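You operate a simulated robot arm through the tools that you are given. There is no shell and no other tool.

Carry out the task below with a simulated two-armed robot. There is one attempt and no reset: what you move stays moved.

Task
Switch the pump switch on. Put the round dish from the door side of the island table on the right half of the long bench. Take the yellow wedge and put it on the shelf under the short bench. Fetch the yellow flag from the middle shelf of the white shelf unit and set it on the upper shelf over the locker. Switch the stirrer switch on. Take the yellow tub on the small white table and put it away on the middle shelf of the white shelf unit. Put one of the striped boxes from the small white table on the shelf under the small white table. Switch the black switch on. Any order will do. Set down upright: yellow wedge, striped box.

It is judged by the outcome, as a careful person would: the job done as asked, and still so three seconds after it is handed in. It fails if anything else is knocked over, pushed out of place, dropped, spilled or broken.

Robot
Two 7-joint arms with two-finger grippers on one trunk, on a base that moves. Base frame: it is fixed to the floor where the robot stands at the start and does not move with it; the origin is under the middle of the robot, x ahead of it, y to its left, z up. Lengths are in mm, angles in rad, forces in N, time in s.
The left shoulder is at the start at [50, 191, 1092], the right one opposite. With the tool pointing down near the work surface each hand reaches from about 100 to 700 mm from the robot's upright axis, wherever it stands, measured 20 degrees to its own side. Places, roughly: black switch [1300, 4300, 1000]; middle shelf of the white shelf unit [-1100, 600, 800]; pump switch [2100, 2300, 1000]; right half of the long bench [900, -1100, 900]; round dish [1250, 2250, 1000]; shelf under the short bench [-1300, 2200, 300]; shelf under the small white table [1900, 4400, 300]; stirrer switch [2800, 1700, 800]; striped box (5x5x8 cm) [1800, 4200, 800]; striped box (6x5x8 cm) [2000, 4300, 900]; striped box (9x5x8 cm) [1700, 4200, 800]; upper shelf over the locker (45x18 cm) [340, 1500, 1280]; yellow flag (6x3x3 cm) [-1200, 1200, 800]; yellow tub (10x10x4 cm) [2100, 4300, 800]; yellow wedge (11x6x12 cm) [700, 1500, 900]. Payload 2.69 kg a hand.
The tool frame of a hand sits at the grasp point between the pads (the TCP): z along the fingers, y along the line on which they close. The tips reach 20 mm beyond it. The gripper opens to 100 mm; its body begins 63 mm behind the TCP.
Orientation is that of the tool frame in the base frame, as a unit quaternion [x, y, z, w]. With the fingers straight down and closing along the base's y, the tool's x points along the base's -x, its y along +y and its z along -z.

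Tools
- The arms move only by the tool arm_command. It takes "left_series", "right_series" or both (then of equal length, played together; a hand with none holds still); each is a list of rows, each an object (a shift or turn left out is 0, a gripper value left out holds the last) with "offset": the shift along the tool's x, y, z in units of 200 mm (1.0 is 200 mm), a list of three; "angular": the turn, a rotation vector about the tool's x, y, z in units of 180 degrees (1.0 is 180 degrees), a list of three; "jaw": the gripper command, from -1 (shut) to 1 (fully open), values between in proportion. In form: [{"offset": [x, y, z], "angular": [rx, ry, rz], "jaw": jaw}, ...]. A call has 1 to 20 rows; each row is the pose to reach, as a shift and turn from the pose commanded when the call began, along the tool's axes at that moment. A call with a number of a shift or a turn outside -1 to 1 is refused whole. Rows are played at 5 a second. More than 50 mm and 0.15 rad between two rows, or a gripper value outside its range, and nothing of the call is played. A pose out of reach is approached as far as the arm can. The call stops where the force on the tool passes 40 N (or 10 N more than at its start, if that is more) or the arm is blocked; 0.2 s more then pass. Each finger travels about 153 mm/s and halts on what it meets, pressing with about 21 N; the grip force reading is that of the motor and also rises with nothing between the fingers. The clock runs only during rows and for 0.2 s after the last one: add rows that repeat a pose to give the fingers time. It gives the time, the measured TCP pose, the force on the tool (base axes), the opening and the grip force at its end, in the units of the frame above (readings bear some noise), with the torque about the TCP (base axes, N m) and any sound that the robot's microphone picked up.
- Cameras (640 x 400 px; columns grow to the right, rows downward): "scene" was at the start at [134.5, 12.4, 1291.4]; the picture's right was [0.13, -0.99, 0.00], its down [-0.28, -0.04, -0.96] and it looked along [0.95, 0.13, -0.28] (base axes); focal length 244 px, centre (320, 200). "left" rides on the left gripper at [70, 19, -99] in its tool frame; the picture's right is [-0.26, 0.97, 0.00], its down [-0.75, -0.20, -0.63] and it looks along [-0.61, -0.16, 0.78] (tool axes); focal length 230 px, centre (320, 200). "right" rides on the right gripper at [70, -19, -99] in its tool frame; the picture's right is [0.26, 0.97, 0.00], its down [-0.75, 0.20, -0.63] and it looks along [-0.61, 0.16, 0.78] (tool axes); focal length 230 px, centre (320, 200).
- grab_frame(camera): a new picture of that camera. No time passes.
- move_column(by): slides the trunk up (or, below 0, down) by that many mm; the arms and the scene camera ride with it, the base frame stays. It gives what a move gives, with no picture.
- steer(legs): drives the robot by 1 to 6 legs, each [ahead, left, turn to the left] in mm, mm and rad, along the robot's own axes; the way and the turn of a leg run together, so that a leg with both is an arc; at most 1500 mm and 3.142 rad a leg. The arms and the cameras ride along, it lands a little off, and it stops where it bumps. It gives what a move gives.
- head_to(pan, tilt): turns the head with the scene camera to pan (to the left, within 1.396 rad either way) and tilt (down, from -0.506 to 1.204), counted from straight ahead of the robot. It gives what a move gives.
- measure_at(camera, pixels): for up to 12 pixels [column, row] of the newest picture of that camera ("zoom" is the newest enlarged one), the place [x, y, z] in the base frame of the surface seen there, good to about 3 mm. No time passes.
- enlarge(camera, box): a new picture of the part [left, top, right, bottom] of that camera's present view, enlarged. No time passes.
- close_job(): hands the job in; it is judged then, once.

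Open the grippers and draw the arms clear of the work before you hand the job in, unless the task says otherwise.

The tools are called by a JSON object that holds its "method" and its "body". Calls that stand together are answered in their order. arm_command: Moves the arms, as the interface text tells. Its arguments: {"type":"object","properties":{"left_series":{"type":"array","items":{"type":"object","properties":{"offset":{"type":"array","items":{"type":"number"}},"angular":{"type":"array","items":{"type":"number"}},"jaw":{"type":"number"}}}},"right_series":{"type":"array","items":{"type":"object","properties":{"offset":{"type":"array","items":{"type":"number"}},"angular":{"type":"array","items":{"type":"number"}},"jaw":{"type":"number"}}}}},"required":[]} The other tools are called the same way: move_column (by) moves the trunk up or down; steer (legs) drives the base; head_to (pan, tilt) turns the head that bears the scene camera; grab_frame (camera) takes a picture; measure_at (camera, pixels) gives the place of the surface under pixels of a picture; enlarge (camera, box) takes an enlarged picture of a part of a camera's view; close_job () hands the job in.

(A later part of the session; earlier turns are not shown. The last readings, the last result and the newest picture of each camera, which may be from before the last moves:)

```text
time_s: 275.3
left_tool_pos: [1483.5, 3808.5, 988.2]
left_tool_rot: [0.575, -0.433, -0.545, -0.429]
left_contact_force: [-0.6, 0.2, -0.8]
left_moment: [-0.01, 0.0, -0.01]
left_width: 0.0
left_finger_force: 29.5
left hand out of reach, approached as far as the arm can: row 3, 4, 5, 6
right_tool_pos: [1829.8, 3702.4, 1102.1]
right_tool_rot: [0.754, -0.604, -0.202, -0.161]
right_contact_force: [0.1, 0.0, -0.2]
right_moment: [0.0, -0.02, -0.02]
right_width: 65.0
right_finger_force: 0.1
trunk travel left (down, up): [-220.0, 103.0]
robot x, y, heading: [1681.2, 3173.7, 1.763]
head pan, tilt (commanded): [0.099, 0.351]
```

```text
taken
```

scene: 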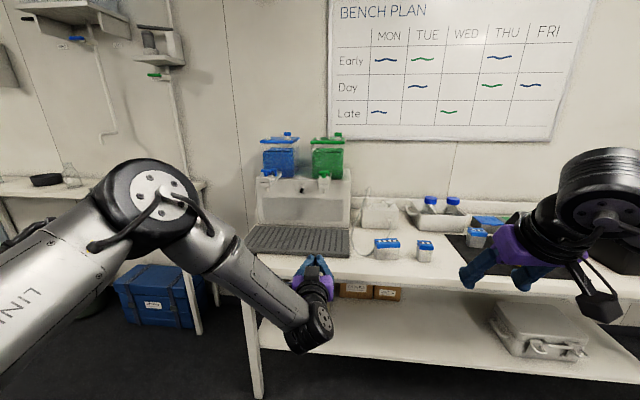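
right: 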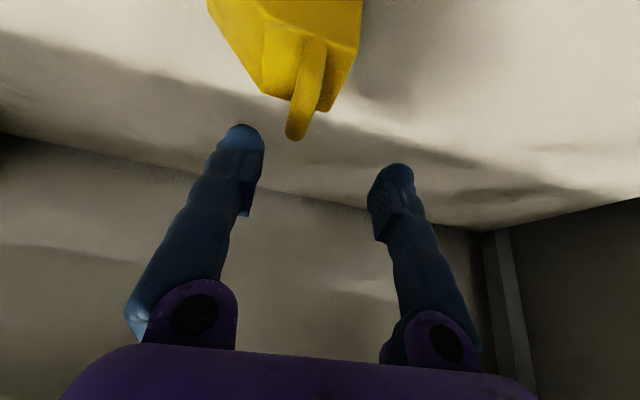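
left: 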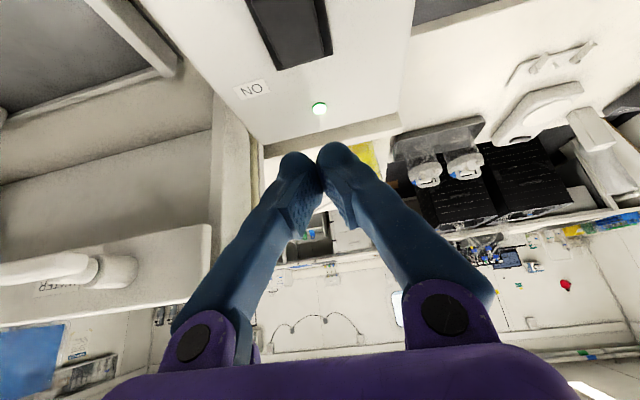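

The left hand now points level (θ≈88°) at (1484,3809,988). I sidestep left 120 mm and drive ahead 440 mm to bring it before the toggle.

{"method": "steer", "body": {"legs": [[0, 120, 0], [430, 0, 0]]}}

{"method": "head_to", "body": {"pan": 0.15, "tilt": 0.55}}

{"method": "grab_frame", "body": {"camera": "scene"}}

{"method": "grab_frame", "body": {"camera": "left"}}

```text
time_s: 279.1
left_tool_pos: [1276.7, 4185.4, 987.1]
left_tool_rot: [0.578, -0.432, -0.546, -0.426]
left_contact_force: [0.3, 0.1, -0.7]
left_moment: [-0.02, 0.0, 0.03]
left_width: 0.0
left_finger_force: 29.4
right_tool_pos: [1624.1, 4082.4, 1102.1]
right_tool_rot: [0.757, -0.601, -0.202, -0.16]
right_contact_force: [-0.1, 0.1, -0.8]
right_moment: [0.03, -0.01, 0.07]
right_width: 64.8
right_finger_force: 0.1
trunk travel left (down, up): [-220.0, 103.0]
robot x, y, heading: [1481.9, 3554.9, 1.776]
head pan, tilt (commanded): [0.099, 0.351]
```

```text
time_s: 279.9
left_tool_pos: [1277.0, 4186.4, 987.7]
left_tool_rot: [0.578, -0.431, -0.547, -0.426]
left_contact_force: [0.2, 0.5, 0.3]
left_moment: [-0.03, 0.0, 0.0]
left_width: 0.1
left_finger_force: 29.2
right_tool_pos: [1624.7, 4083.4, 1102.8]
right_tool_rot: [0.757, -0.6, -0.203, -0.16]
right_contact_force: [-1.0, 0.2, -0.2]
right_moment: [0.0, -0.03, 0.0]
right_width: 64.8
right_finger_force: 0.1
trunk travel left (down, up): [-220.0, 103.0]
robot x, y, heading: [1481.7, 3547.8, 1.775]
head pan, tilt (commanded): [0.15, 0.55]
```

```text
taken
```

scene: 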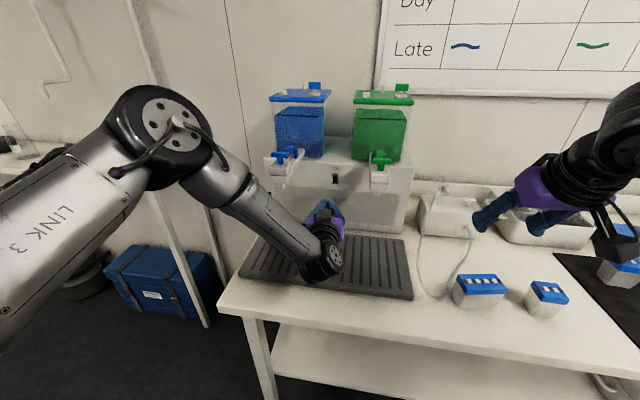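

```text
taken
```

left: 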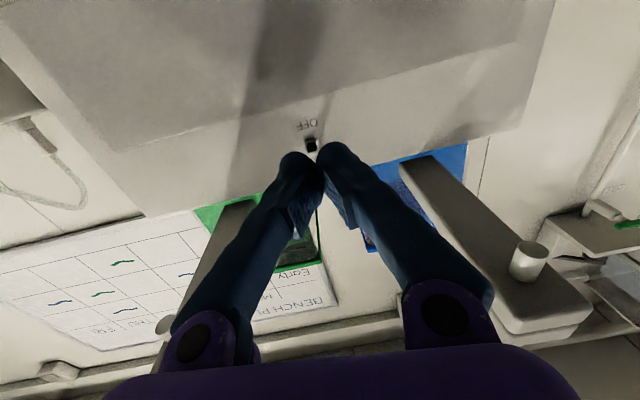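

The hand view shows the toggle at (311,145) just ahead of the fingertips and slightly above them. I lower 8 mm, shift 10 mm right and move forward under the lever.

{"method": "arm_command", "body": {"left_series": [{"offset": [0.04, -0.05, 0]}, {"offset": [0.045, -0.05, 0.12]}, {"offset": [0.045, -0.05, 0.24]}, {"offset": [0.045, -0.05, 0.34]}, {"offset": [0.045, -0.05, 0.34]}]}}

{"method": "grab_frame", "body": {"camera": "left"}}

{"method": "enlarge", "body": {"camera": "scene", "box": [250, 120, 430, 250]}}

```text
time_s: 281.1
left_tool_pos: [1271.3, 4251.4, 977.3]
left_tool_rot: [0.581, -0.43, -0.547, -0.423]
left_contact_force: [0.7, 0.0, 0.9]
left_moment: [0.01, 0.01, 0.0]
left_width: 0.0
left_finger_force: 29.2
right_tool_pos: [1625.2, 4082.1, 1102.4]
right_tool_rot: [0.757, -0.6, -0.203, -0.16]
right_contact_force: [-0.4, 0.9, -0.2]
right_moment: [-0.04, -0.03, 0.03]
right_width: 65.0
right_finger_force: 0.1
trunk travel left (down, up): [-220.0, 103.0]
robot x, y, heading: [1483.5, 3554.2, 1.777]
head pan, tilt (commanded): [0.15, 0.55]
```

```text
taken
```

left: 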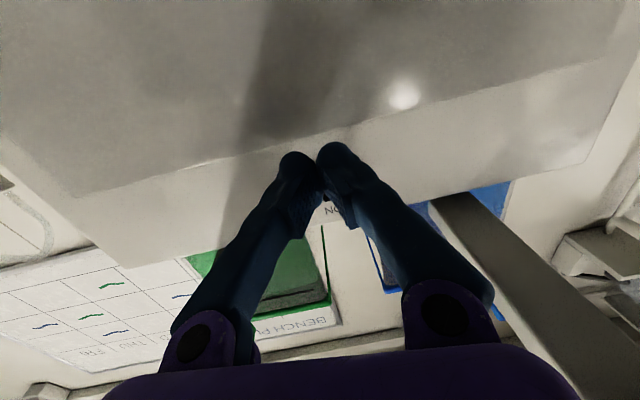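

```text
3.08 times, centred on (340, 185) of scene
```

zoom: 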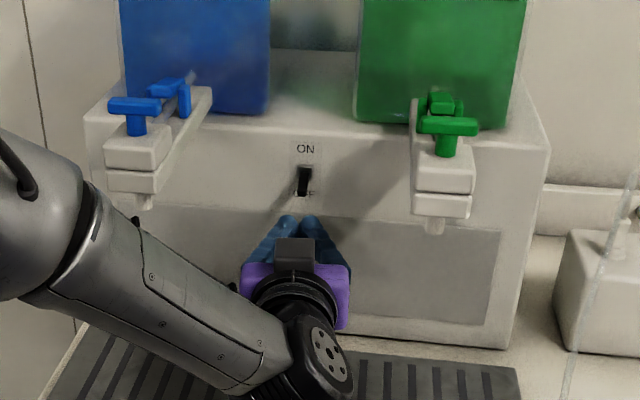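

The fingertips are right below the lever. I move 26 mm further in and then sweep upward to flip it.

{"method": "arm_command", "body": {"left_series": [{"offset": [0, 0, 0.065]}, {"offset": [0, 0, 0.13]}, {"offset": [-0.06, 0, 0.13]}, {"offset": [-0.12, 0, 0.13]}, {"offset": [-0.18, 0, 0.13]}, {"offset": [-0.24, 0, 0.13]}, {"offset": [-0.29, 0, 0.13]}, {"offset": [-0.29, 0, 0.13]}]}}

{"method": "enlarge", "body": {"camera": "scene", "box": [250, 120, 430, 250]}}

```text
time_s: 282.6
left_tool_pos: [1260.3, 4275.3, 1007.8]
left_tool_rot: [0.586, -0.441, -0.536, -0.418]
left_contact_force: [-0.2, -2.0, -8.8]
left_moment: [-0.1, -0.02, 0.06]
left_width: 0.2
left_finger_force: 29.6
left hand out of reach, approached as far as the arm can: row 2
right_tool_pos: [1624.9, 4082.8, 1103.1]
right_tool_rot: [0.757, -0.6, -0.202, -0.16]
right_contact_force: [-0.1, -0.2, -0.6]
right_moment: [0.02, 0.01, -0.01]
right_width: 64.8
right_finger_force: 0.0
trunk travel left (down, up): [-220.0, 103.0]
robot x, y, heading: [1481.8, 3552.6, 1.773]
head pan, tilt (commanded): [0.15, 0.55]
heard: click
stopped in row 7 (left hand): the force on the tool passed its limit at 44 N (the readings are from after the stop); the commanded pose is now the measured one
```

```text
3.08 times, centred on (340, 185) of scene
```

zoom: 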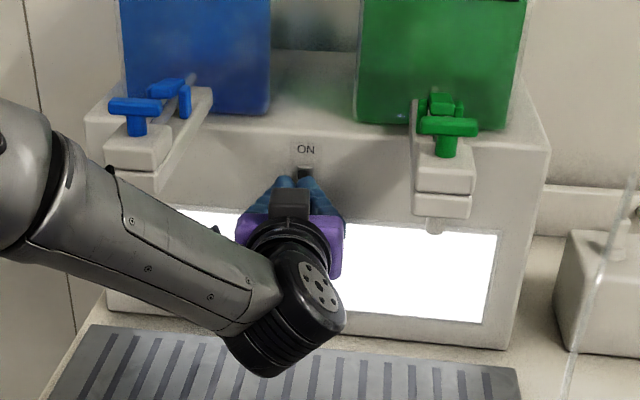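

A click, and the light panel is lit: the black switch is on. I ease down a little and draw the hand straight back.

{"method": "arm_command", "body": {"left_series": [{"offset": [0.04, 0, 0]}, {"offset": [0.05, 0, -0.15]}, {"offset": [0.05, 0, -0.35]}, {"offset": [0.05, 0, -0.55]}, {"offset": [0.05, 0, -0.75]}, {"offset": [0.05, 0, -0.75]}]}}

{"method": "grab_frame", "body": {"camera": "scene"}}

{"method": "enlarge", "body": {"camera": "scene", "box": [300, 150, 380, 210]}}

```text
time_s: 284.0
left_tool_pos: [1299.4, 4129.9, 1013.8]
left_tool_rot: [0.585, -0.44, -0.537, -0.42]
left_contact_force: [0.0, -0.2, 0.4]
left_moment: [-0.03, -0.02, 0.01]
left_width: 0.1
left_finger_force: 29.1
right_tool_pos: [1624.8, 4083.0, 1101.9]
right_tool_rot: [0.757, -0.599, -0.203, -0.16]
right_contact_force: [0.9, -0.1, -0.5]
right_moment: [-0.01, 0.02, 0.02]
right_width: 64.7
right_finger_force: 0.1
trunk travel left (down, up): [-220.0, 103.0]
robot x, y, heading: [1479.1, 3556.0, 1.769]
head pan, tilt (commanded): [0.15, 0.55]
```

```text
taken
```

scene: 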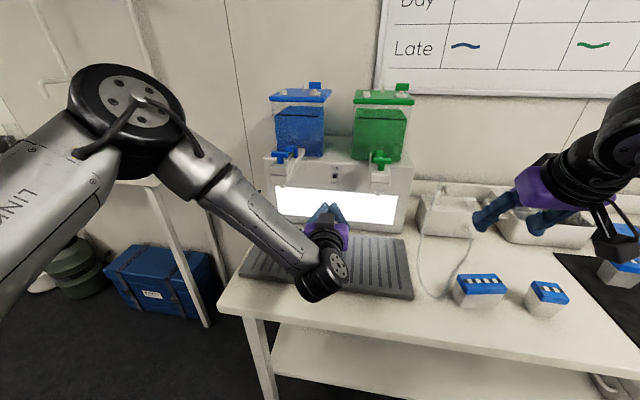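

```text
6.67 times, centred on (340, 180) of scene
```

zoom: 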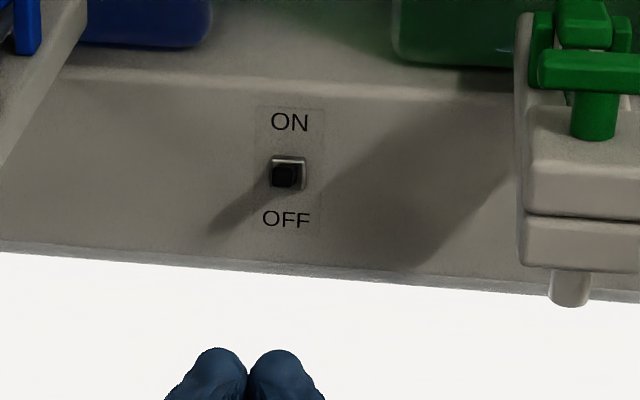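

The toggle now stands at ON. I back the base 150 mm and fold the left hand back toward a pointing-down pose.

{"method": "steer", "body": {"legs": [[-160, 0, 0]]}}

{"method": "arm_command", "body": {"left_series": [{"angular": [0, 0.04, 0]}, {"angular": [0, 0.08, 0]}, {"angular": [0, 0.12, 0]}, {"angular": [0, 0.16, 0]}, {"angular": [0, 0.16, 0]}]}}

{"method": "arm_command", "body": {"left_series": [{"offset": [0.1, 0, -0.162]}, {"offset": [0.2, 0, -0.324]}, {"offset": [0.3, 0, -0.486]}, {"offset": [0.4, 0, -0.649]}, {"offset": [0.5, 0, -0.8]}, {"offset": [0.5, 0, -0.8]}]}}

{"method": "arm_command", "body": {"left_series": [{"offset": [0, 0.05, -0.1], "angular": [0, 0.04, 0]}, {"offset": [0, 0.1, -0.2], "angular": [0, 0.08, 0]}, {"offset": [0, 0.15, -0.3], "angular": [0, 0.12, 0]}, {"offset": [0, 0.2, -0.4], "angular": [0, 0.16, 0]}, {"offset": [0, 0.2, -0.4], "angular": [0, 0.16, 0]}]}}

{"method": "grab_frame", "body": {"camera": "scene"}}

```text
time_s: 285.4
left_tool_pos: [1331.2, 3972.6, 1013.4]
left_tool_rot: [0.584, -0.44, -0.537, -0.42]
left_contact_force: [1.3, -0.4, -0.1]
left_moment: [0.01, -0.03, 0.02]
left_width: 0.0
left_finger_force: 29.9
right_tool_pos: [1657.0, 3924.8, 1102.9]
right_tool_rot: [0.757, -0.599, -0.204, -0.16]
right_contact_force: [0.6, -0.2, 0.1]
right_moment: [-0.03, -0.01, 0.01]
right_width: 65.0
right_finger_force: 0.1
trunk travel left (down, up): [-220.0, 103.0]
robot x, y, heading: [1517.0, 3396.7, 1.772]
head pan, tilt (commanded): [0.15, 0.55]
```

```text
time_s: 286.6
left_tool_pos: [1330.7, 3973.6, 1012.6]
left_tool_rot: [0.7, -0.53, -0.375, -0.297]
left_contact_force: [0.3, 0.8, 0.8]
left_moment: [-0.03, 0.01, 0.0]
left_width: 0.0
left_finger_force: 29.4
right_tool_pos: [1656.7, 3925.7, 1102.3]
right_tool_rot: [0.757, -0.6, -0.203, -0.16]
right_contact_force: [-0.5, 0.3, -0.3]
right_moment: [-0.01, 0.01, -0.01]
right_width: 65.4
right_finger_force: 0.1
trunk travel left (down, up): [-220.0, 103.0]
robot x, y, heading: [1515.3, 3398.7, 1.777]
head pan, tilt (commanded): [0.15, 0.55]
```

```text
time_s: 288.0
left_tool_pos: [1381.2, 3788.8, 1019.6]
left_tool_rot: [0.7, -0.53, -0.375, -0.297]
left_contact_force: [0.3, 0.3, 0.0]
left_moment: [0.02, -0.01, 0.02]
left_width: 0.1
left_finger_force: 29.2
right_tool_pos: [1657.6, 3925.4, 1101.8]
right_tool_rot: [0.758, -0.6, -0.202, -0.159]
right_contact_force: [-0.4, 0.1, 0.6]
right_moment: [0.0, 0.0, 0.01]
right_width: 64.9
right_finger_force: 0.1
trunk travel left (down, up): [-220.0, 103.0]
robot x, y, heading: [1515.7, 3393.2, 1.778]
head pan, tilt (commanded): [0.15, 0.55]
```

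```text
time_s: 289.2
left_tool_pos: [1360.5, 3716.9, 1058.3]
left_tool_rot: [0.771, -0.588, -0.188, -0.156]
left_contact_force: [0.8, 0.1, -0.1]
left_moment: [0.02, 0.0, -0.03]
left_width: 0.0
left_finger_force: 30.2
right_tool_pos: [1657.4, 3925.2, 1102.1]
right_tool_rot: [0.757, -0.6, -0.203, -0.16]
right_contact_force: [-0.1, 1.5, -0.1]
right_moment: [0.01, -0.01, 0.01]
right_width: 65.3
right_finger_force: 0.1
trunk travel left (down, up): [-220.0, 103.0]
robot x, y, heading: [1513.6, 3394.6, 1.773]
head pan, tilt (commanded): [0.15, 0.55]
```

```text
taken
```

scene: 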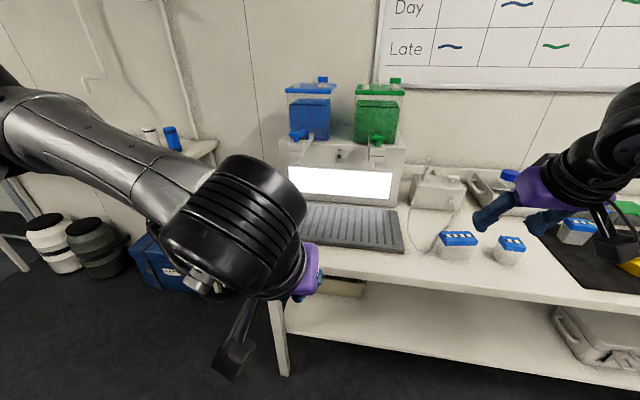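

Both hands are clear. I sidestep right 190 mm and move ahead 230 mm to bring the right hand above the small striped box.

{"method": "steer", "body": {"legs": [[0, -190, 0], [225, 0, 0]]}}

{"method": "head_to", "body": {"pan": -0.25, "tilt": 0.6}}

{"method": "grab_frame", "body": {"camera": "scene"}}

{"method": "grab_frame", "body": {"camera": "right"}}

```text
time_s: 292.8
left_tool_pos: [1500.0, 3975.5, 1059.7]
left_tool_rot: [0.774, -0.584, -0.19, -0.155]
left_contact_force: [0.1, 1.1, 1.2]
left_moment: [-0.04, -0.02, -0.03]
left_width: 0.0
left_finger_force: 29.4
right_tool_pos: [1794.2, 4188.1, 1101.4]
right_tool_rot: [0.761, -0.596, -0.203, -0.159]
right_contact_force: [0.1, 0.9, -0.9]
right_moment: [0.02, -0.01, -0.03]
right_width: 64.9
right_finger_force: 0.0
trunk travel left (down, up): [-220.0, 103.0]
robot x, y, heading: [1659.9, 3652.4, 1.781]
head pan, tilt (commanded): [0.15, 0.55]
```

```text
time_s: 293.7
left_tool_pos: [1500.8, 3974.9, 1058.7]
left_tool_rot: [0.774, -0.584, -0.19, -0.155]
left_contact_force: [-0.5, 0.8, -1.0]
left_moment: [0.03, -0.02, 0.0]
left_width: 0.0
left_finger_force: 29.5
right_tool_pos: [1794.7, 4186.4, 1102.1]
right_tool_rot: [0.76, -0.597, -0.203, -0.158]
right_contact_force: [-0.5, 0.6, -0.3]
right_moment: [-0.04, -0.01, 0.0]
right_width: 65.3
right_finger_force: 0.0
trunk travel left (down, up): [-220.0, 103.0]
robot x, y, heading: [1657.6, 3656.1, 1.786]
head pan, tilt (commanded): [-0.25, 0.6]
```

```text
taken
```

scene: 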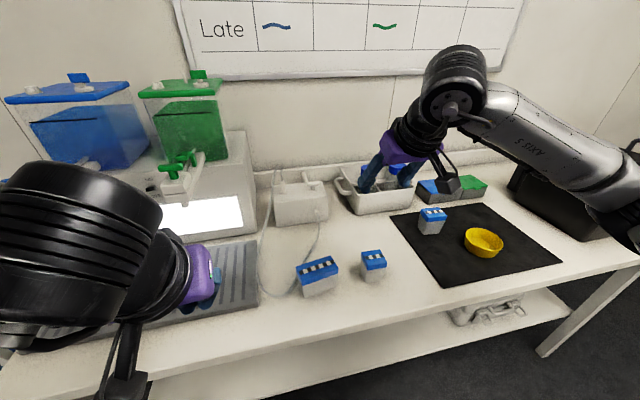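

```text
taken
```

right: 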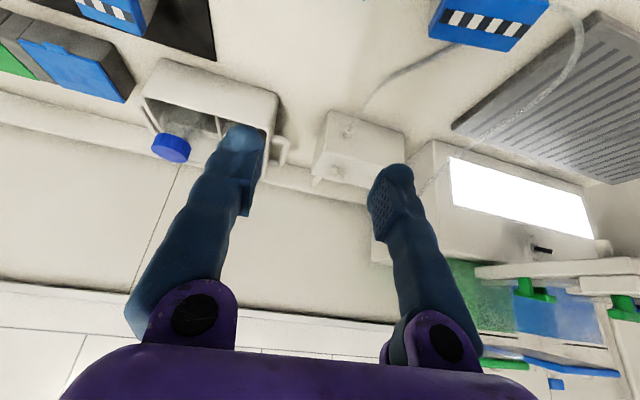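

Box B is at (373,265), A at (318,275), C at (432,220), the tub at (483,242). I measure box B and the tub precisely.

{"method": "enlarge", "body": {"camera": "scene", "box": [290, 190, 530, 340]}}

{"method": "measure_at", "body": {"camera": "zoom", "pixels": [[190, 170], [255, 175], [248, 205], [195, 215], [225, 180], [225, 235], [520, 105], [470, 135], [560, 140], [515, 125], [520, 170], [250, 240]]}}

```text
2.67 times, centred on (410, 265) of scene
```

zoom: 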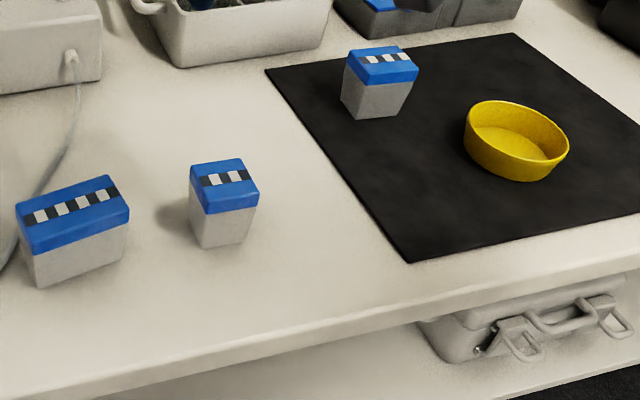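

```text
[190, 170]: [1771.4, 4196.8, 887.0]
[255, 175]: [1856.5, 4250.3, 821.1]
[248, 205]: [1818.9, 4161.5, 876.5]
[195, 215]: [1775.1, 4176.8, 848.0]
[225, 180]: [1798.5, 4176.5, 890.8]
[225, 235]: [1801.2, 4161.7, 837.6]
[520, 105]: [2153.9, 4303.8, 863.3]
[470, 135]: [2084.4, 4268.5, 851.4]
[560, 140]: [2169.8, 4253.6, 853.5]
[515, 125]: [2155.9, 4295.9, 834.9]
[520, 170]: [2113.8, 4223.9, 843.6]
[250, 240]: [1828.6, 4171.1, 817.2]
```

I measure the top-face corners of box B for its centre and orientation.

{"method": "measure_at", "body": {"camera": "zoom", "pixels": [[194, 172], [239, 162], [254, 187], [208, 208], [225, 185], [205, 230], [245, 220]]}}

```text
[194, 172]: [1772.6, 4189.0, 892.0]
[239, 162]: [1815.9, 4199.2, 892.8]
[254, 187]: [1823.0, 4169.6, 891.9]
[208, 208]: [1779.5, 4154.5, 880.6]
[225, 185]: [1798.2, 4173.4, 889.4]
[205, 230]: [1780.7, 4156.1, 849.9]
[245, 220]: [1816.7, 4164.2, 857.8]
```

Box B centre is about (1798,4179), top z 892. I check where the elbow is before descending.

{"method": "measure_at", "body": {"camera": "scene", "pixels": [[600, 200], [625, 215], [560, 170], [520, 130], [590, 180], [480, 130], [545, 205]]}}

```text
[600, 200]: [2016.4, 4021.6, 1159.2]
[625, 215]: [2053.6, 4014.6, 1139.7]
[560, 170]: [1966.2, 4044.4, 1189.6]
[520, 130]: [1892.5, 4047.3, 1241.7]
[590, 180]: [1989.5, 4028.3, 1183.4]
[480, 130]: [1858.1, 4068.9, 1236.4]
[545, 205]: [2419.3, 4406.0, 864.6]
```

The elbow hangs in front of the table, clear. I open the right gripper and descend around box B.

{"method": "arm_command", "body": {"right_series": [{"offset": [0.109, -0.005, 0.168], "jaw": 0.7}, {"offset": [0.217, -0.005, 0.336], "jaw": 1}, {"offset": [0.326, -0.005, 0.505], "jaw": 1}, {"offset": [0.434, -0.005, 0.673], "jaw": 1}, {"offset": [0.543, -0.005, 0.841], "jaw": 1}, {"offset": [0.543, -0.005, 0.841], "jaw": 1}]}}

{"method": "grab_frame", "body": {"camera": "right"}}

{"method": "enlarge", "body": {"camera": "scene", "box": [290, 150, 530, 330]}}

```text
time_s: 295.1
left_tool_pos: [1499.9, 3974.8, 1059.8]
left_tool_rot: [0.774, -0.584, -0.19, -0.155]
left_contact_force: [-0.1, 0.1, -0.2]
left_moment: [0.02, -0.02, -0.02]
left_width: 0.1
left_finger_force: 29.9
right_tool_pos: [1798.9, 4176.8, 903.1]
right_tool_rot: [0.76, -0.597, -0.203, -0.159]
right_contact_force: [-0.8, -0.2, 0.2]
right_moment: [-0.04, 0.0, -0.02]
right_width: 99.9
right_finger_force: 0.0
trunk travel left (down, up): [-220.0, 103.0]
robot x, y, heading: [1658.3, 3655.0, 1.792]
head pan, tilt (commanded): [-0.25, 0.6]
```

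```text
taken
```

right: 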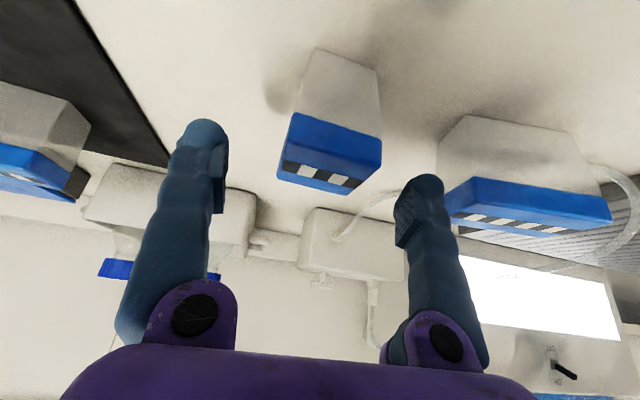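

```text
2.22 times, centred on (410, 240) of scene
```

zoom: 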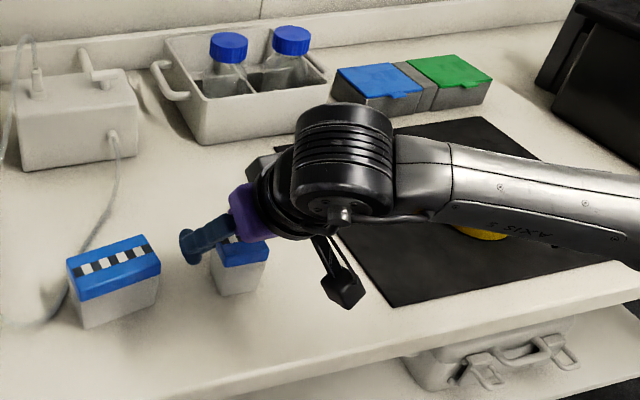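

Box B is between the fingers at (330,160), with box A clear to the side. I descend 35 mm more and close.

{"method": "arm_command", "body": {"right_series": [{"offset": [0.044, 0, 0.076], "jaw": 1}, {"offset": [0.0875, 0, 0.1516], "jaw": 1}, {"offset": [0.0875, 0, 0.1516], "jaw": 0.3}, {"offset": [0.0875, 0, 0.1516], "jaw": -0.2}, {"offset": [0.0875, 0, 0.1516], "jaw": -0.4}, {"offset": [0.0875, 0, 0.1516], "jaw": -0.4}]}}

{"method": "grab_frame", "body": {"camera": "right"}}

```text
time_s: 296.5
left_tool_pos: [1501.5, 3975.5, 1058.3]
left_tool_rot: [0.773, -0.584, -0.191, -0.156]
left_contact_force: [0.4, -0.4, 0.1]
left_moment: [0.03, 0.03, 0.02]
left_width: 0.2
left_finger_force: 29.0
right_tool_pos: [1797.0, 4177.0, 868.3]
right_tool_rot: [0.76, -0.596, -0.204, -0.158]
right_contact_force: [-0.8, 0.5, 0.5]
right_moment: [0.01, -0.02, 0.02]
right_width: 48.7
right_finger_force: 20.9
trunk travel left (down, up): [-220.0, 103.0]
robot x, y, heading: [1659.0, 3655.3, 1.782]
head pan, tilt (commanded): [-0.25, 0.6]
```

```text
taken
```

right: 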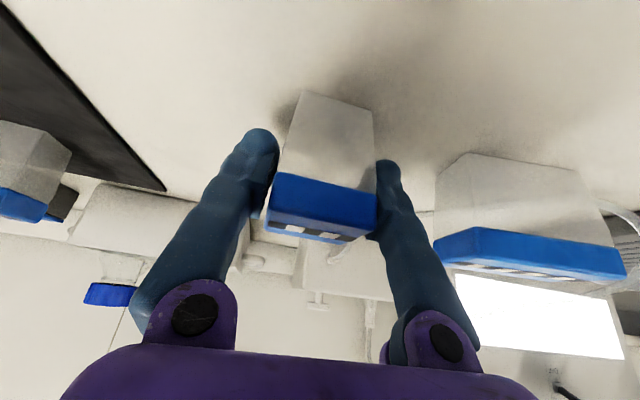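

Gripped (48.7 mm). I lift it 80 mm and back the base 270 mm so that I can lower it in front of the table.

{"method": "arm_command", "body": {"right_series": [{"offset": [-0.05, 0, -0.087], "jaw": -0.6}, {"offset": [-0.1, 0, -0.173], "jaw": -0.6}, {"offset": [-0.2, 0, -0.346], "jaw": -0.6}, {"offset": [-0.2, 0, -0.346], "jaw": -0.6}]}}

{"method": "grab_frame", "body": {"camera": "right"}}

{"method": "steer", "body": {"legs": [[-270, 0, 0]]}}

{"method": "grab_frame", "body": {"camera": "scene"}}

```text
time_s: 297.5
left_tool_pos: [1500.3, 3974.1, 1059.4]
left_tool_rot: [0.774, -0.585, -0.189, -0.155]
left_contact_force: [-0.7, -0.2, -0.6]
left_moment: [0.0, -0.07, 0.02]
left_width: 0.0
left_finger_force: 29.2
right_tool_pos: [1797.5, 4177.6, 949.8]
right_tool_rot: [0.761, -0.596, -0.204, -0.158]
right_contact_force: [0.6, 0.0, -1.4]
right_moment: [-0.03, -0.02, 0.0]
right_width: 48.3
right_finger_force: 20.5
trunk travel left (down, up): [-220.0, 103.0]
robot x, y, heading: [1659.5, 3656.6, 1.779]
head pan, tilt (commanded): [-0.25, 0.6]
```

```text
taken
```

right: 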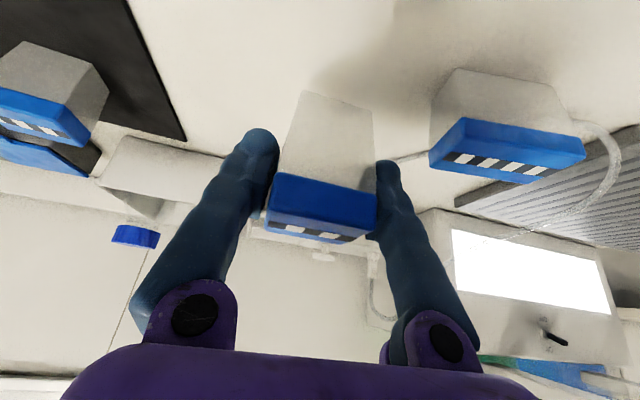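

```text
time_s: 299.4
left_tool_pos: [1553.5, 3718.1, 1059.4]
left_tool_rot: [0.777, -0.58, -0.191, -0.154]
left_contact_force: [-0.2, -0.8, -0.4]
left_moment: [-0.01, 0.01, 0.02]
left_width: 0.0
left_finger_force: 29.4
right_tool_pos: [1846.9, 3921.7, 949.4]
right_tool_rot: [0.762, -0.594, -0.204, -0.157]
right_contact_force: [-0.3, -0.2, -1.4]
right_moment: [0.01, 0.01, 0.0]
right_width: 48.5
right_finger_force: 21.0
trunk travel left (down, up): [-220.0, 103.0]
robot x, y, heading: [1713.5, 3401.1, 1.796]
head pan, tilt (commanded): [-0.25, 0.6]
```

```text
taken
```

scene: 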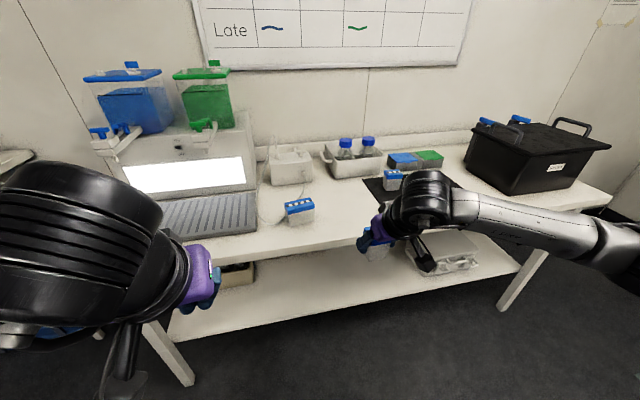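

I raise the left hand 190 mm so it stays above the table edge, straighten the heading, then lower the trunk fully.

{"method": "arm_command", "body": {"left_series": [{"offset": [-0.09, 0, -0.17]}, {"offset": [-0.18, 0, -0.34]}, {"offset": [-0.27, 0, -0.51]}, {"offset": [-0.36, 0, -0.68]}, {"offset": [-0.45, 0, -0.84]}, {"offset": [-0.45, 0, -0.84]}]}}

{"method": "steer", "body": {"legs": [[0, 0, -0.03]]}}

{"method": "move_column", "body": {"by": -220}}

{"method": "grab_frame", "body": {"camera": "scene"}}

```text
time_s: 300.8
left_tool_pos: [1549.9, 3717.0, 1248.6]
left_tool_rot: [0.776, -0.58, -0.192, -0.155]
left_contact_force: [0.6, -0.3, -0.9]
left_moment: [-0.02, -0.01, 0.01]
left_width: 0.0
left_finger_force: 29.3
right_tool_pos: [1848.6, 3923.4, 948.0]
right_tool_rot: [0.763, -0.592, -0.205, -0.158]
right_contact_force: [1.1, 0.7, -0.7]
right_moment: [-0.01, -0.03, -0.05]
right_width: 48.4
right_finger_force: 21.6
trunk travel left (down, up): [-220.0, 103.0]
robot x, y, heading: [1716.5, 3399.9, 1.792]
head pan, tilt (commanded): [-0.25, 0.6]
```

```text
time_s: 301.6
left_tool_pos: [1560.9, 3721.1, 1248.4]
left_tool_rot: [0.768, -0.592, -0.188, -0.157]
left_contact_force: [0.1, -0.2, -0.2]
left_moment: [0.02, -0.01, 0.01]
left_width: 0.0
left_finger_force: 29.8
right_tool_pos: [1863.4, 3919.1, 948.1]
right_tool_rot: [0.754, -0.604, -0.202, -0.16]
right_contact_force: [-0.1, 0.0, -2.0]
right_moment: [0.0, 0.01, 0.0]
right_width: 48.5
right_finger_force: 21.1
trunk travel left (down, up): [-220.0, 103.0]
robot x, y, heading: [1715.9, 3400.9, 1.769]
head pan, tilt (commanded): [-0.25, 0.6]
```

```text
time_s: 303.9
left_tool_pos: [1560.9, 3720.3, 1029.4]
left_tool_rot: [0.769, -0.591, -0.189, -0.156]
left_contact_force: [0.1, 0.4, 0.2]
left_moment: [-0.03, 0.0, 0.01]
left_width: 0.0
left_finger_force: 29.6
right_tool_pos: [1862.2, 3919.2, 730.0]
right_tool_rot: [0.754, -0.604, -0.201, -0.161]
right_contact_force: [-0.5, 0.7, -1.6]
right_moment: [-0.01, 0.03, -0.03]
right_width: 48.2
right_finger_force: 21.6
trunk travel left (down, up): [0.0, 323.0]
robot x, y, heading: [1716.5, 3400.5, 1.767]
head pan, tilt (commanded): [-0.25, 0.6]
```

```text
taken
```

scene: 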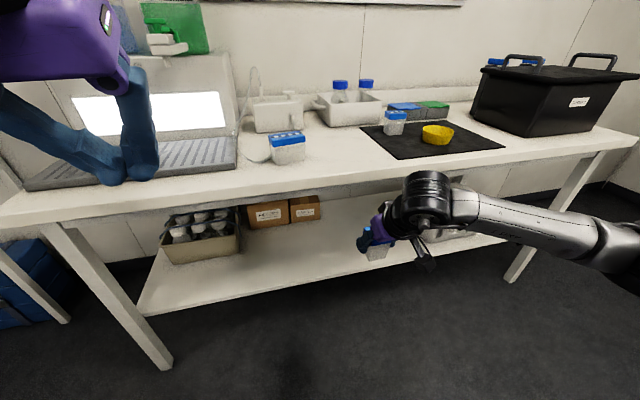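

Good view of the lower shelf, free right of the brown boxes. I lower the right hand 320 mm in two moves.

{"method": "arm_command", "body": {"right_series": [{"offset": [0.1, 0, 0.173]}, {"offset": [0.2, 0, 0.346]}, {"offset": [0.3, 0, 0.52]}, {"offset": [0.4, 0, 0.693]}, {"offset": [0.4, 0, 0.693]}]}}

{"method": "arm_command", "body": {"right_series": [{"offset": [0.1, 0, 0.173]}, {"offset": [0.2, 0, 0.346]}, {"offset": [0.3, 0, 0.52]}, {"offset": [0.4, 0, 0.693]}, {"offset": [0.4, 0, 0.693]}]}}

{"method": "grab_frame", "body": {"camera": "scene"}}

```text
time_s: 305.1
left_tool_pos: [1560.6, 3720.1, 1030.0]
left_tool_rot: [0.768, -0.591, -0.188, -0.157]
left_contact_force: [-0.3, 0.7, 0.0]
left_moment: [-0.01, 0.03, 0.0]
left_width: 0.0
left_finger_force: 29.6
right_tool_pos: [1863.5, 3920.4, 567.7]
right_tool_rot: [0.754, -0.604, -0.202, -0.161]
right_contact_force: [0.7, -0.3, -1.2]
right_moment: [-0.01, -0.02, 0.0]
right_width: 48.7
right_finger_force: 21.5
trunk travel left (down, up): [0.0, 323.0]
robot x, y, heading: [1711.6, 3400.7, 1.762]
head pan, tilt (commanded): [-0.25, 0.6]
```

```text
time_s: 306.3
left_tool_pos: [1560.9, 3721.7, 1029.3]
left_tool_rot: [0.769, -0.591, -0.188, -0.157]
left_contact_force: [0.7, -0.6, -0.2]
left_moment: [-0.02, -0.01, -0.02]
left_width: 0.0
left_finger_force: 29.2
right_tool_pos: [1867.6, 3921.3, 409.4]
right_tool_rot: [0.753, -0.604, -0.202, -0.161]
right_contact_force: [0.8, 0.0, -1.2]
right_moment: [-0.02, 0.02, -0.01]
right_width: 48.2
right_finger_force: 21.4
trunk travel left (down, up): [0.0, 323.0]
robot x, y, heading: [1712.0, 3400.8, 1.765]
head pan, tilt (commanded): [-0.25, 0.6]
```

```text
taken
```

scene: 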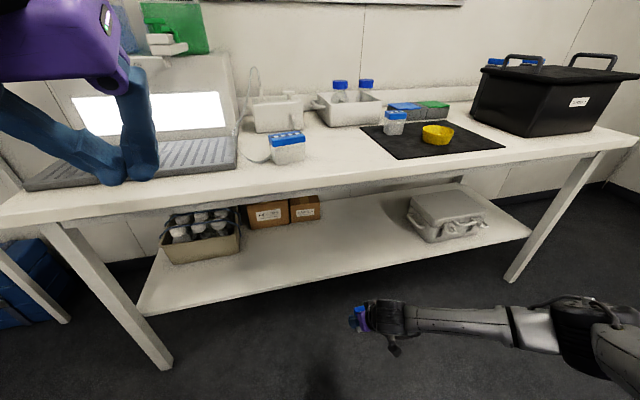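

The box is at shelf-approach height (bottom ≈361). I drive 300 mm ahead to bring it over the shelf.

{"method": "steer", "body": {"legs": [[300, 0, 0]]}}

{"method": "grab_frame", "body": {"camera": "scene"}}

{"method": "grab_frame", "body": {"camera": "right"}}

```text
time_s: 308.3
left_tool_pos: [1507.2, 4019.0, 1029.6]
left_tool_rot: [0.765, -0.596, -0.188, -0.158]
left_contact_force: [0.1, 0.5, 0.5]
left_moment: [0.01, -0.03, 0.02]
left_width: 0.1
left_finger_force: 29.8
right_tool_pos: [1817.2, 4215.9, 408.5]
right_tool_rot: [0.751, -0.608, -0.202, -0.162]
right_contact_force: [0.0, -0.5, -2.2]
right_moment: [0.02, 0.01, -0.03]
right_width: 48.5
right_finger_force: 21.3
trunk travel left (down, up): [0.0, 323.0]
robot x, y, heading: [1660.9, 3696.8, 1.757]
head pan, tilt (commanded): [-0.25, 0.6]
```

```text
taken
```

scene: 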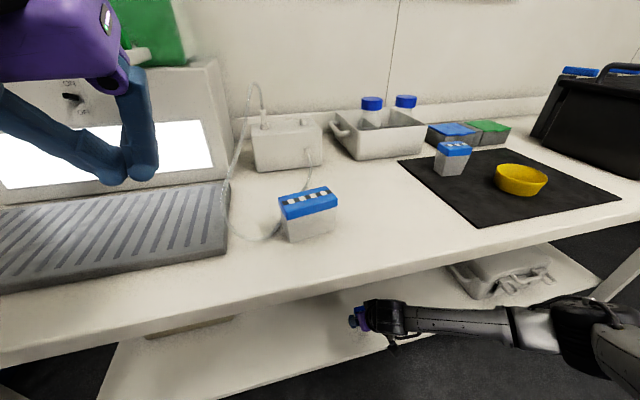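

```text
taken
```

right: 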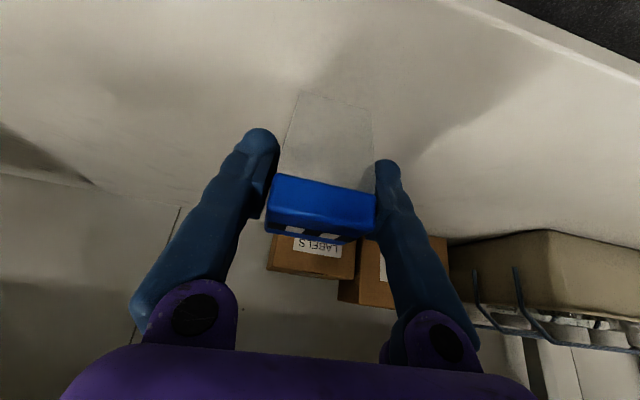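

The box hovers over the shelf. I move 25 mm further in and lower 30 mm.

{"method": "arm_command", "body": {"right_series": [{"offset": [-0.054, 0, 0.031]}, {"offset": [-0.108, 0, 0.0625]}, {"offset": [-0.07, 0, 0.128]}, {"offset": [-0.033, 0, 0.192]}, {"offset": [-0.033, 0, 0.192]}]}}

{"method": "arm_command", "body": {"right_series": [{"offset": [0.0075, 0, 0.013]}, {"offset": [0.015, 0, 0.026]}, {"offset": [0.02, 0, 0.0346]}, {"offset": [0.025, 0, 0.0433]}, {"offset": [0.025, 0, 0.0433]}]}}

{"method": "grab_frame", "body": {"camera": "right"}}

```text
time_s: 309.5
left_tool_pos: [1507.9, 4018.6, 1028.5]
left_tool_rot: [0.765, -0.595, -0.187, -0.157]
left_contact_force: [-0.9, 0.7, 0.9]
left_moment: [0.01, -0.04, -0.03]
left_width: 0.0
left_finger_force: 29.5
right_tool_pos: [1812.8, 4241.6, 378.5]
right_tool_rot: [0.751, -0.608, -0.2, -0.162]
right_contact_force: [0.8, 0.2, -1.4]
right_moment: [-0.02, -0.01, -0.02]
right_width: 48.4
right_finger_force: 21.3
trunk travel left (down, up): [0.0, 323.0]
robot x, y, heading: [1658.5, 3696.0, 1.751]
head pan, tilt (commanded): [-0.25, 0.6]
```

```text
time_s: 310.7
left_tool_pos: [1507.8, 4018.6, 1029.5]
left_tool_rot: [0.765, -0.595, -0.188, -0.158]
left_contact_force: [0.0, 0.3, 0.9]
left_moment: [0.0, 0.01, 0.0]
left_width: 0.0
left_finger_force: 29.7
right_tool_pos: [1812.8, 4241.3, 368.2]
right_tool_rot: [0.751, -0.608, -0.202, -0.162]
right_contact_force: [0.4, -0.1, 3.5]
right_moment: [-0.08, 0.05, -0.01]
right_width: 48.3
right_finger_force: 20.5
trunk travel left (down, up): [0.0, 323.0]
robot x, y, heading: [1657.4, 3697.8, 1.751]
head pan, tilt (commanded): [-0.25, 0.6]
```

```text
taken
```

right: 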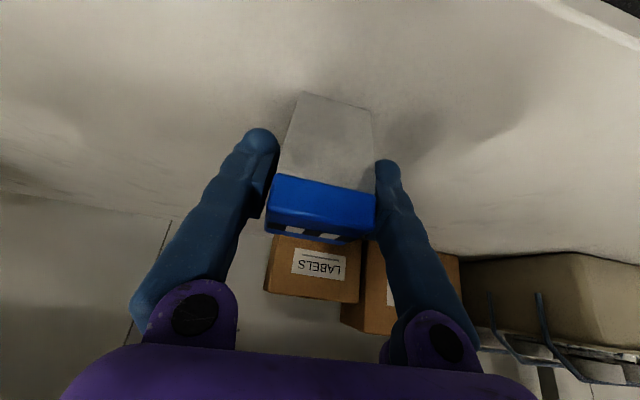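

The box touches the shelf (+3.5 N at z=368, as at the grasp). I open the gripper slowly.

{"method": "arm_command", "body": {"right_series": [{"jaw": 0}, {"jaw": 0.15}, {"jaw": 0.35}, {"jaw": 0.6}, {"jaw": 0.6}]}}

{"method": "grab_frame", "body": {"camera": "right"}}

```text
time_s: 311.9
left_tool_pos: [1507.0, 4020.4, 1029.3]
left_tool_rot: [0.765, -0.595, -0.188, -0.158]
left_contact_force: [-0.6, 0.0, 0.1]
left_moment: [0.01, -0.01, 0.01]
left_width: 0.0
left_finger_force: 29.4
right_tool_pos: [1813.3, 4240.6, 368.4]
right_tool_rot: [0.751, -0.608, -0.201, -0.162]
right_contact_force: [0.3, 0.3, 0.2]
right_moment: [-0.01, 0.03, -0.03]
right_width: 80.0
right_finger_force: 0.1
trunk travel left (down, up): [0.0, 323.0]
robot x, y, heading: [1658.9, 3696.6, 1.753]
head pan, tilt (commanded): [-0.25, 0.6]
```

```text
taken
```

right: 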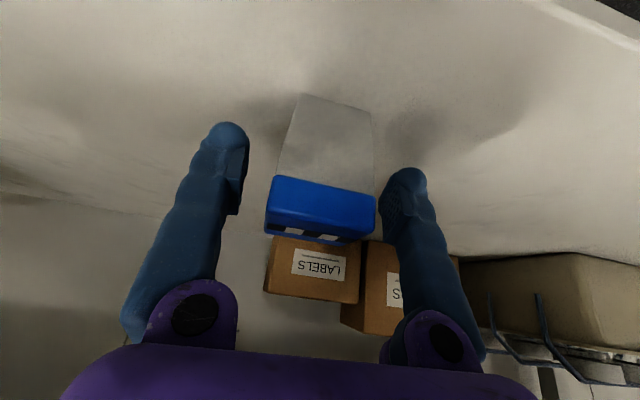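

The box stands on its own. I rise 60 mm and back the base out.

{"method": "arm_command", "body": {"right_series": [{"offset": [-0.05, 0, -0.087]}, {"offset": [-0.1, 0, -0.173]}, {"offset": [-0.16, 0, -0.277]}, {"offset": [-0.16, 0, -0.277]}]}}

{"method": "steer", "body": {"legs": [[-320, 0, 0]]}}

{"method": "grab_frame", "body": {"camera": "scene"}}

{"method": "enlarge", "body": {"camera": "scene", "box": [280, 180, 520, 330]}}

```text
time_s: 312.9
left_tool_pos: [1508.3, 4018.7, 1029.1]
left_tool_rot: [0.765, -0.595, -0.188, -0.158]
left_contact_force: [-0.1, -1.2, 0.4]
left_moment: [0.0, 0.02, 0.0]
left_width: 0.1
left_finger_force: 29.4
right_tool_pos: [1810.7, 4240.8, 434.4]
right_tool_rot: [0.751, -0.608, -0.201, -0.162]
right_contact_force: [-0.1, 0.1, -0.1]
right_moment: [0.03, 0.02, 0.01]
right_width: 80.2
right_finger_force: 0.0
trunk travel left (down, up): [0.0, 323.0]
robot x, y, heading: [1658.6, 3699.3, 1.75]
head pan, tilt (commanded): [-0.25, 0.6]
```

```text
time_s: 315.1
left_tool_pos: [1566.9, 3696.6, 1029.4]
left_tool_rot: [0.766, -0.594, -0.187, -0.158]
left_contact_force: [-0.1, -0.5, -0.2]
left_moment: [-0.02, 0.03, 0.04]
left_width: 0.1
left_finger_force: 29.7
right_tool_pos: [1867.6, 3920.2, 434.1]
right_tool_rot: [0.752, -0.606, -0.201, -0.161]
right_contact_force: [0.6, 0.3, 0.0]
right_moment: [-0.01, 0.0, 0.0]
right_width: 80.2
right_finger_force: 0.0
trunk travel left (down, up): [0.0, 323.0]
robot x, y, heading: [1720.6, 3376.3, 1.758]
head pan, tilt (commanded): [-0.25, 0.6]
```

```text
taken
```

scene: 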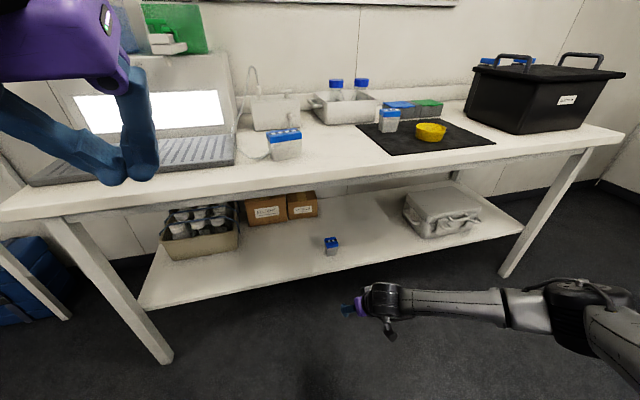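

```text
2.67 times, centred on (400, 255) of scene
```

zoom: 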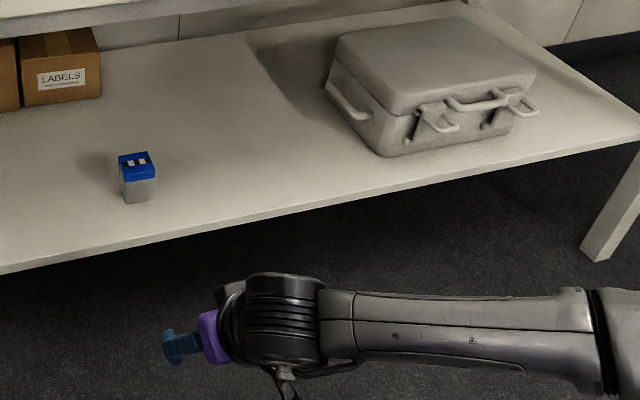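

Box B stands upright on the lower shelf at (330,246). Next is the yellow tub at (430,130): I raise the trunk and the right arm.

{"method": "move_column", "body": {"by": 220}}

{"method": "arm_command", "body": {"right_series": [{"offset": [-0.1, 0, -0.173]}, {"offset": [-0.2, 0, -0.346]}, {"offset": [-0.3, 0, -0.52]}, {"offset": [-0.4, 0, -0.693]}, {"offset": [-0.5, 0, -0.866]}, {"offset": [-0.5, 0, -0.866]}]}}

{"method": "arm_command", "body": {"right_series": [{"offset": [-0.1, 0, -0.173]}, {"offset": [-0.2, 0, -0.346]}, {"offset": [-0.3, 0, -0.52]}, {"offset": [-0.4, 0, -0.693]}, {"offset": [-0.5, 0, -0.866]}, {"offset": [-0.5, 0, -0.866]}]}}

{"method": "steer", "body": {"legs": [[0, -290, 0]]}}

{"method": "grab_frame", "body": {"camera": "scene"}}

```text
time_s: 317.4
left_tool_pos: [1565.9, 3696.6, 1249.6]
left_tool_rot: [0.766, -0.594, -0.188, -0.158]
left_contact_force: [0.2, 0.2, 0.0]
left_moment: [-0.04, -0.01, -0.01]
left_width: 0.1
left_finger_force: 29.1
right_tool_pos: [1867.2, 3919.1, 654.6]
right_tool_rot: [0.752, -0.606, -0.201, -0.162]
right_contact_force: [0.6, 0.4, 0.1]
right_moment: [-0.02, 0.0, -0.02]
right_width: 79.8
right_finger_force: 0.1
trunk travel left (down, up): [-220.0, 103.0]
robot x, y, heading: [1719.0, 3376.6, 1.754]
head pan, tilt (commanded): [-0.25, 0.6]
```

```text
time_s: 318.8
left_tool_pos: [1566.3, 3697.3, 1249.9]
left_tool_rot: [0.766, -0.594, -0.188, -0.158]
left_contact_force: [0.0, 0.7, -0.9]
left_moment: [-0.01, 0.0, 0.02]
left_width: 0.0
left_finger_force: 29.8
right_tool_pos: [1868.9, 3923.4, 856.2]
right_tool_rot: [0.752, -0.607, -0.201, -0.162]
right_contact_force: [-0.2, -0.2, 0.1]
right_moment: [0.03, 0.03, -0.02]
right_width: 80.1
right_finger_force: 0.0
trunk travel left (down, up): [-220.0, 103.0]
robot x, y, heading: [1716.9, 3377.7, 1.757]
head pan, tilt (commanded): [-0.25, 0.6]
```

```text
time_s: 320.2
left_tool_pos: [1566.6, 3696.3, 1249.7]
left_tool_rot: [0.766, -0.594, -0.187, -0.158]
left_contact_force: [-0.5, 0.3, 0.3]
left_moment: [0.02, -0.02, 0.02]
left_width: 0.1
left_finger_force: 29.6
right_tool_pos: [1870.5, 3921.0, 1054.6]
right_tool_rot: [0.752, -0.606, -0.202, -0.161]
right_contact_force: [0.2, -0.3, -0.7]
right_moment: [-0.04, -0.01, 0.0]
right_width: 80.2
right_finger_force: 0.0
trunk travel left (down, up): [-220.0, 103.0]
robot x, y, heading: [1716.4, 3375.2, 1.756]
head pan, tilt (commanded): [-0.25, 0.6]
```

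```text
time_s: 323.4
left_tool_pos: [1850.6, 3749.2, 1250.1]
left_tool_rot: [0.765, -0.595, -0.188, -0.158]
left_contact_force: [-0.3, -0.7, -0.1]
left_moment: [0.01, -0.01, 0.0]
left_width: 0.0
left_finger_force: 29.8
right_tool_pos: [2154.3, 3975.0, 1052.8]
right_tool_rot: [0.75, -0.608, -0.201, -0.162]
right_contact_force: [1.0, 0.1, -0.6]
right_moment: [0.02, -0.01, 0.01]
right_width: 80.1
right_finger_force: 0.0
trunk travel left (down, up): [-220.0, 103.0]
robot x, y, heading: [2005.8, 3423.6, 1.751]
head pan, tilt (commanded): [-0.25, 0.6]
```

```text
taken
```

scene: 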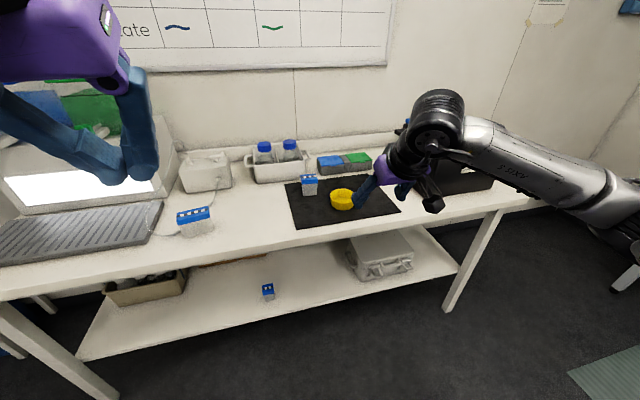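

The tub is at (342,198). I measure tub rim, mat and black bin from here.

{"method": "enlarge", "body": {"camera": "scene", "box": [280, 150, 500, 287]}}

{"method": "measure_at", "body": {"camera": "zoom", "pixels": [[150, 125], [210, 120], [180, 112], [180, 140], [165, 165], [145, 150], [180, 130], [430, 130], [540, 100], [460, 80], [300, 180], [90, 100]]}}

```text
2.91 times, centred on (390, 218) of scene
```

zoom: 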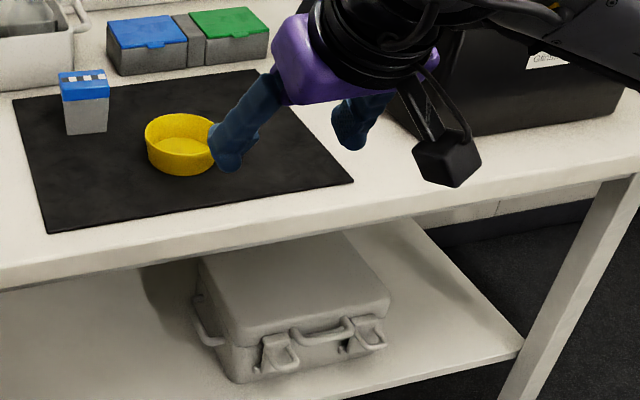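

```text
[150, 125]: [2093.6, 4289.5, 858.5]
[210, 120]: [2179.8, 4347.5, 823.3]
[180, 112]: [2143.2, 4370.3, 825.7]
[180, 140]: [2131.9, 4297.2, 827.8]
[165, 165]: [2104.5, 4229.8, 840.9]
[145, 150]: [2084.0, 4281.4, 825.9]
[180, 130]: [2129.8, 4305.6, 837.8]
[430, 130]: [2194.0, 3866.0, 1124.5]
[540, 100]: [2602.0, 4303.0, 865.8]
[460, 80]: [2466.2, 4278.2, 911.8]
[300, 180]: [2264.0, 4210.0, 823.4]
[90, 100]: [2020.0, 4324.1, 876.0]
```

Tub centre is about (2130,4264) with rim radius ≈47 and rim z≈863. I drive ahead 280 mm with the hand above it.

{"method": "steer", "body": {"legs": [[280, 0, 0.02]]}}

{"method": "grab_frame", "body": {"camera": "right"}}

{"method": "grab_frame", "body": {"camera": "scene"}}

```text
time_s: 325.3
left_tool_pos: [1787.6, 4027.8, 1249.2]
left_tool_rot: [0.772, -0.587, -0.189, -0.156]
left_contact_force: [0.5, -1.0, -1.3]
left_moment: [0.01, -0.02, 0.01]
left_width: 0.0
left_finger_force: 29.2
right_tool_pos: [2088.7, 4257.6, 1052.1]
right_tool_rot: [0.758, -0.599, -0.203, -0.159]
right_contact_force: [0.0, -1.8, 0.3]
right_moment: [-0.01, 0.0, 0.02]
right_width: 80.2
right_finger_force: 0.0
trunk travel left (down, up): [-220.0, 103.0]
robot x, y, heading: [1948.2, 3708.1, 1.774]
head pan, tilt (commanded): [-0.25, 0.6]
```

```text
taken
```

right: 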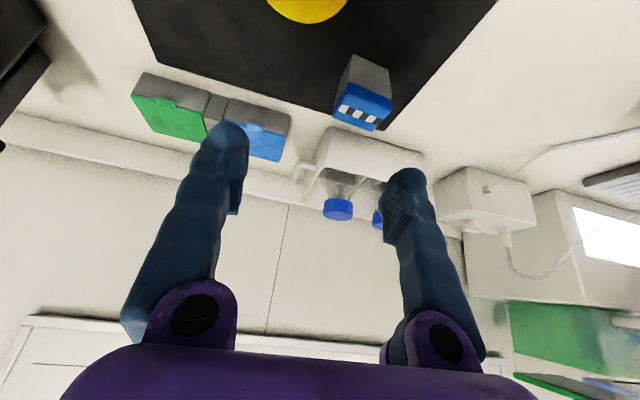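

```text
taken
```

scene: 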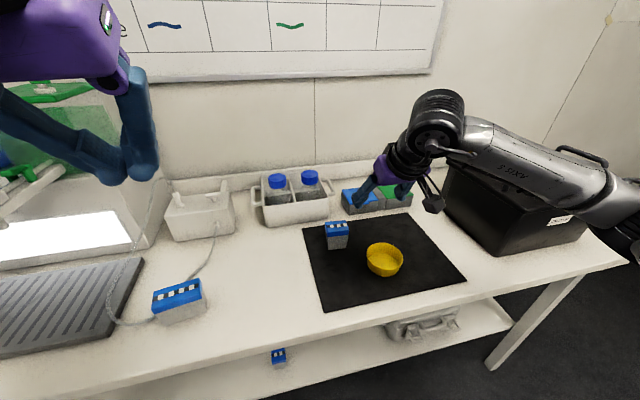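

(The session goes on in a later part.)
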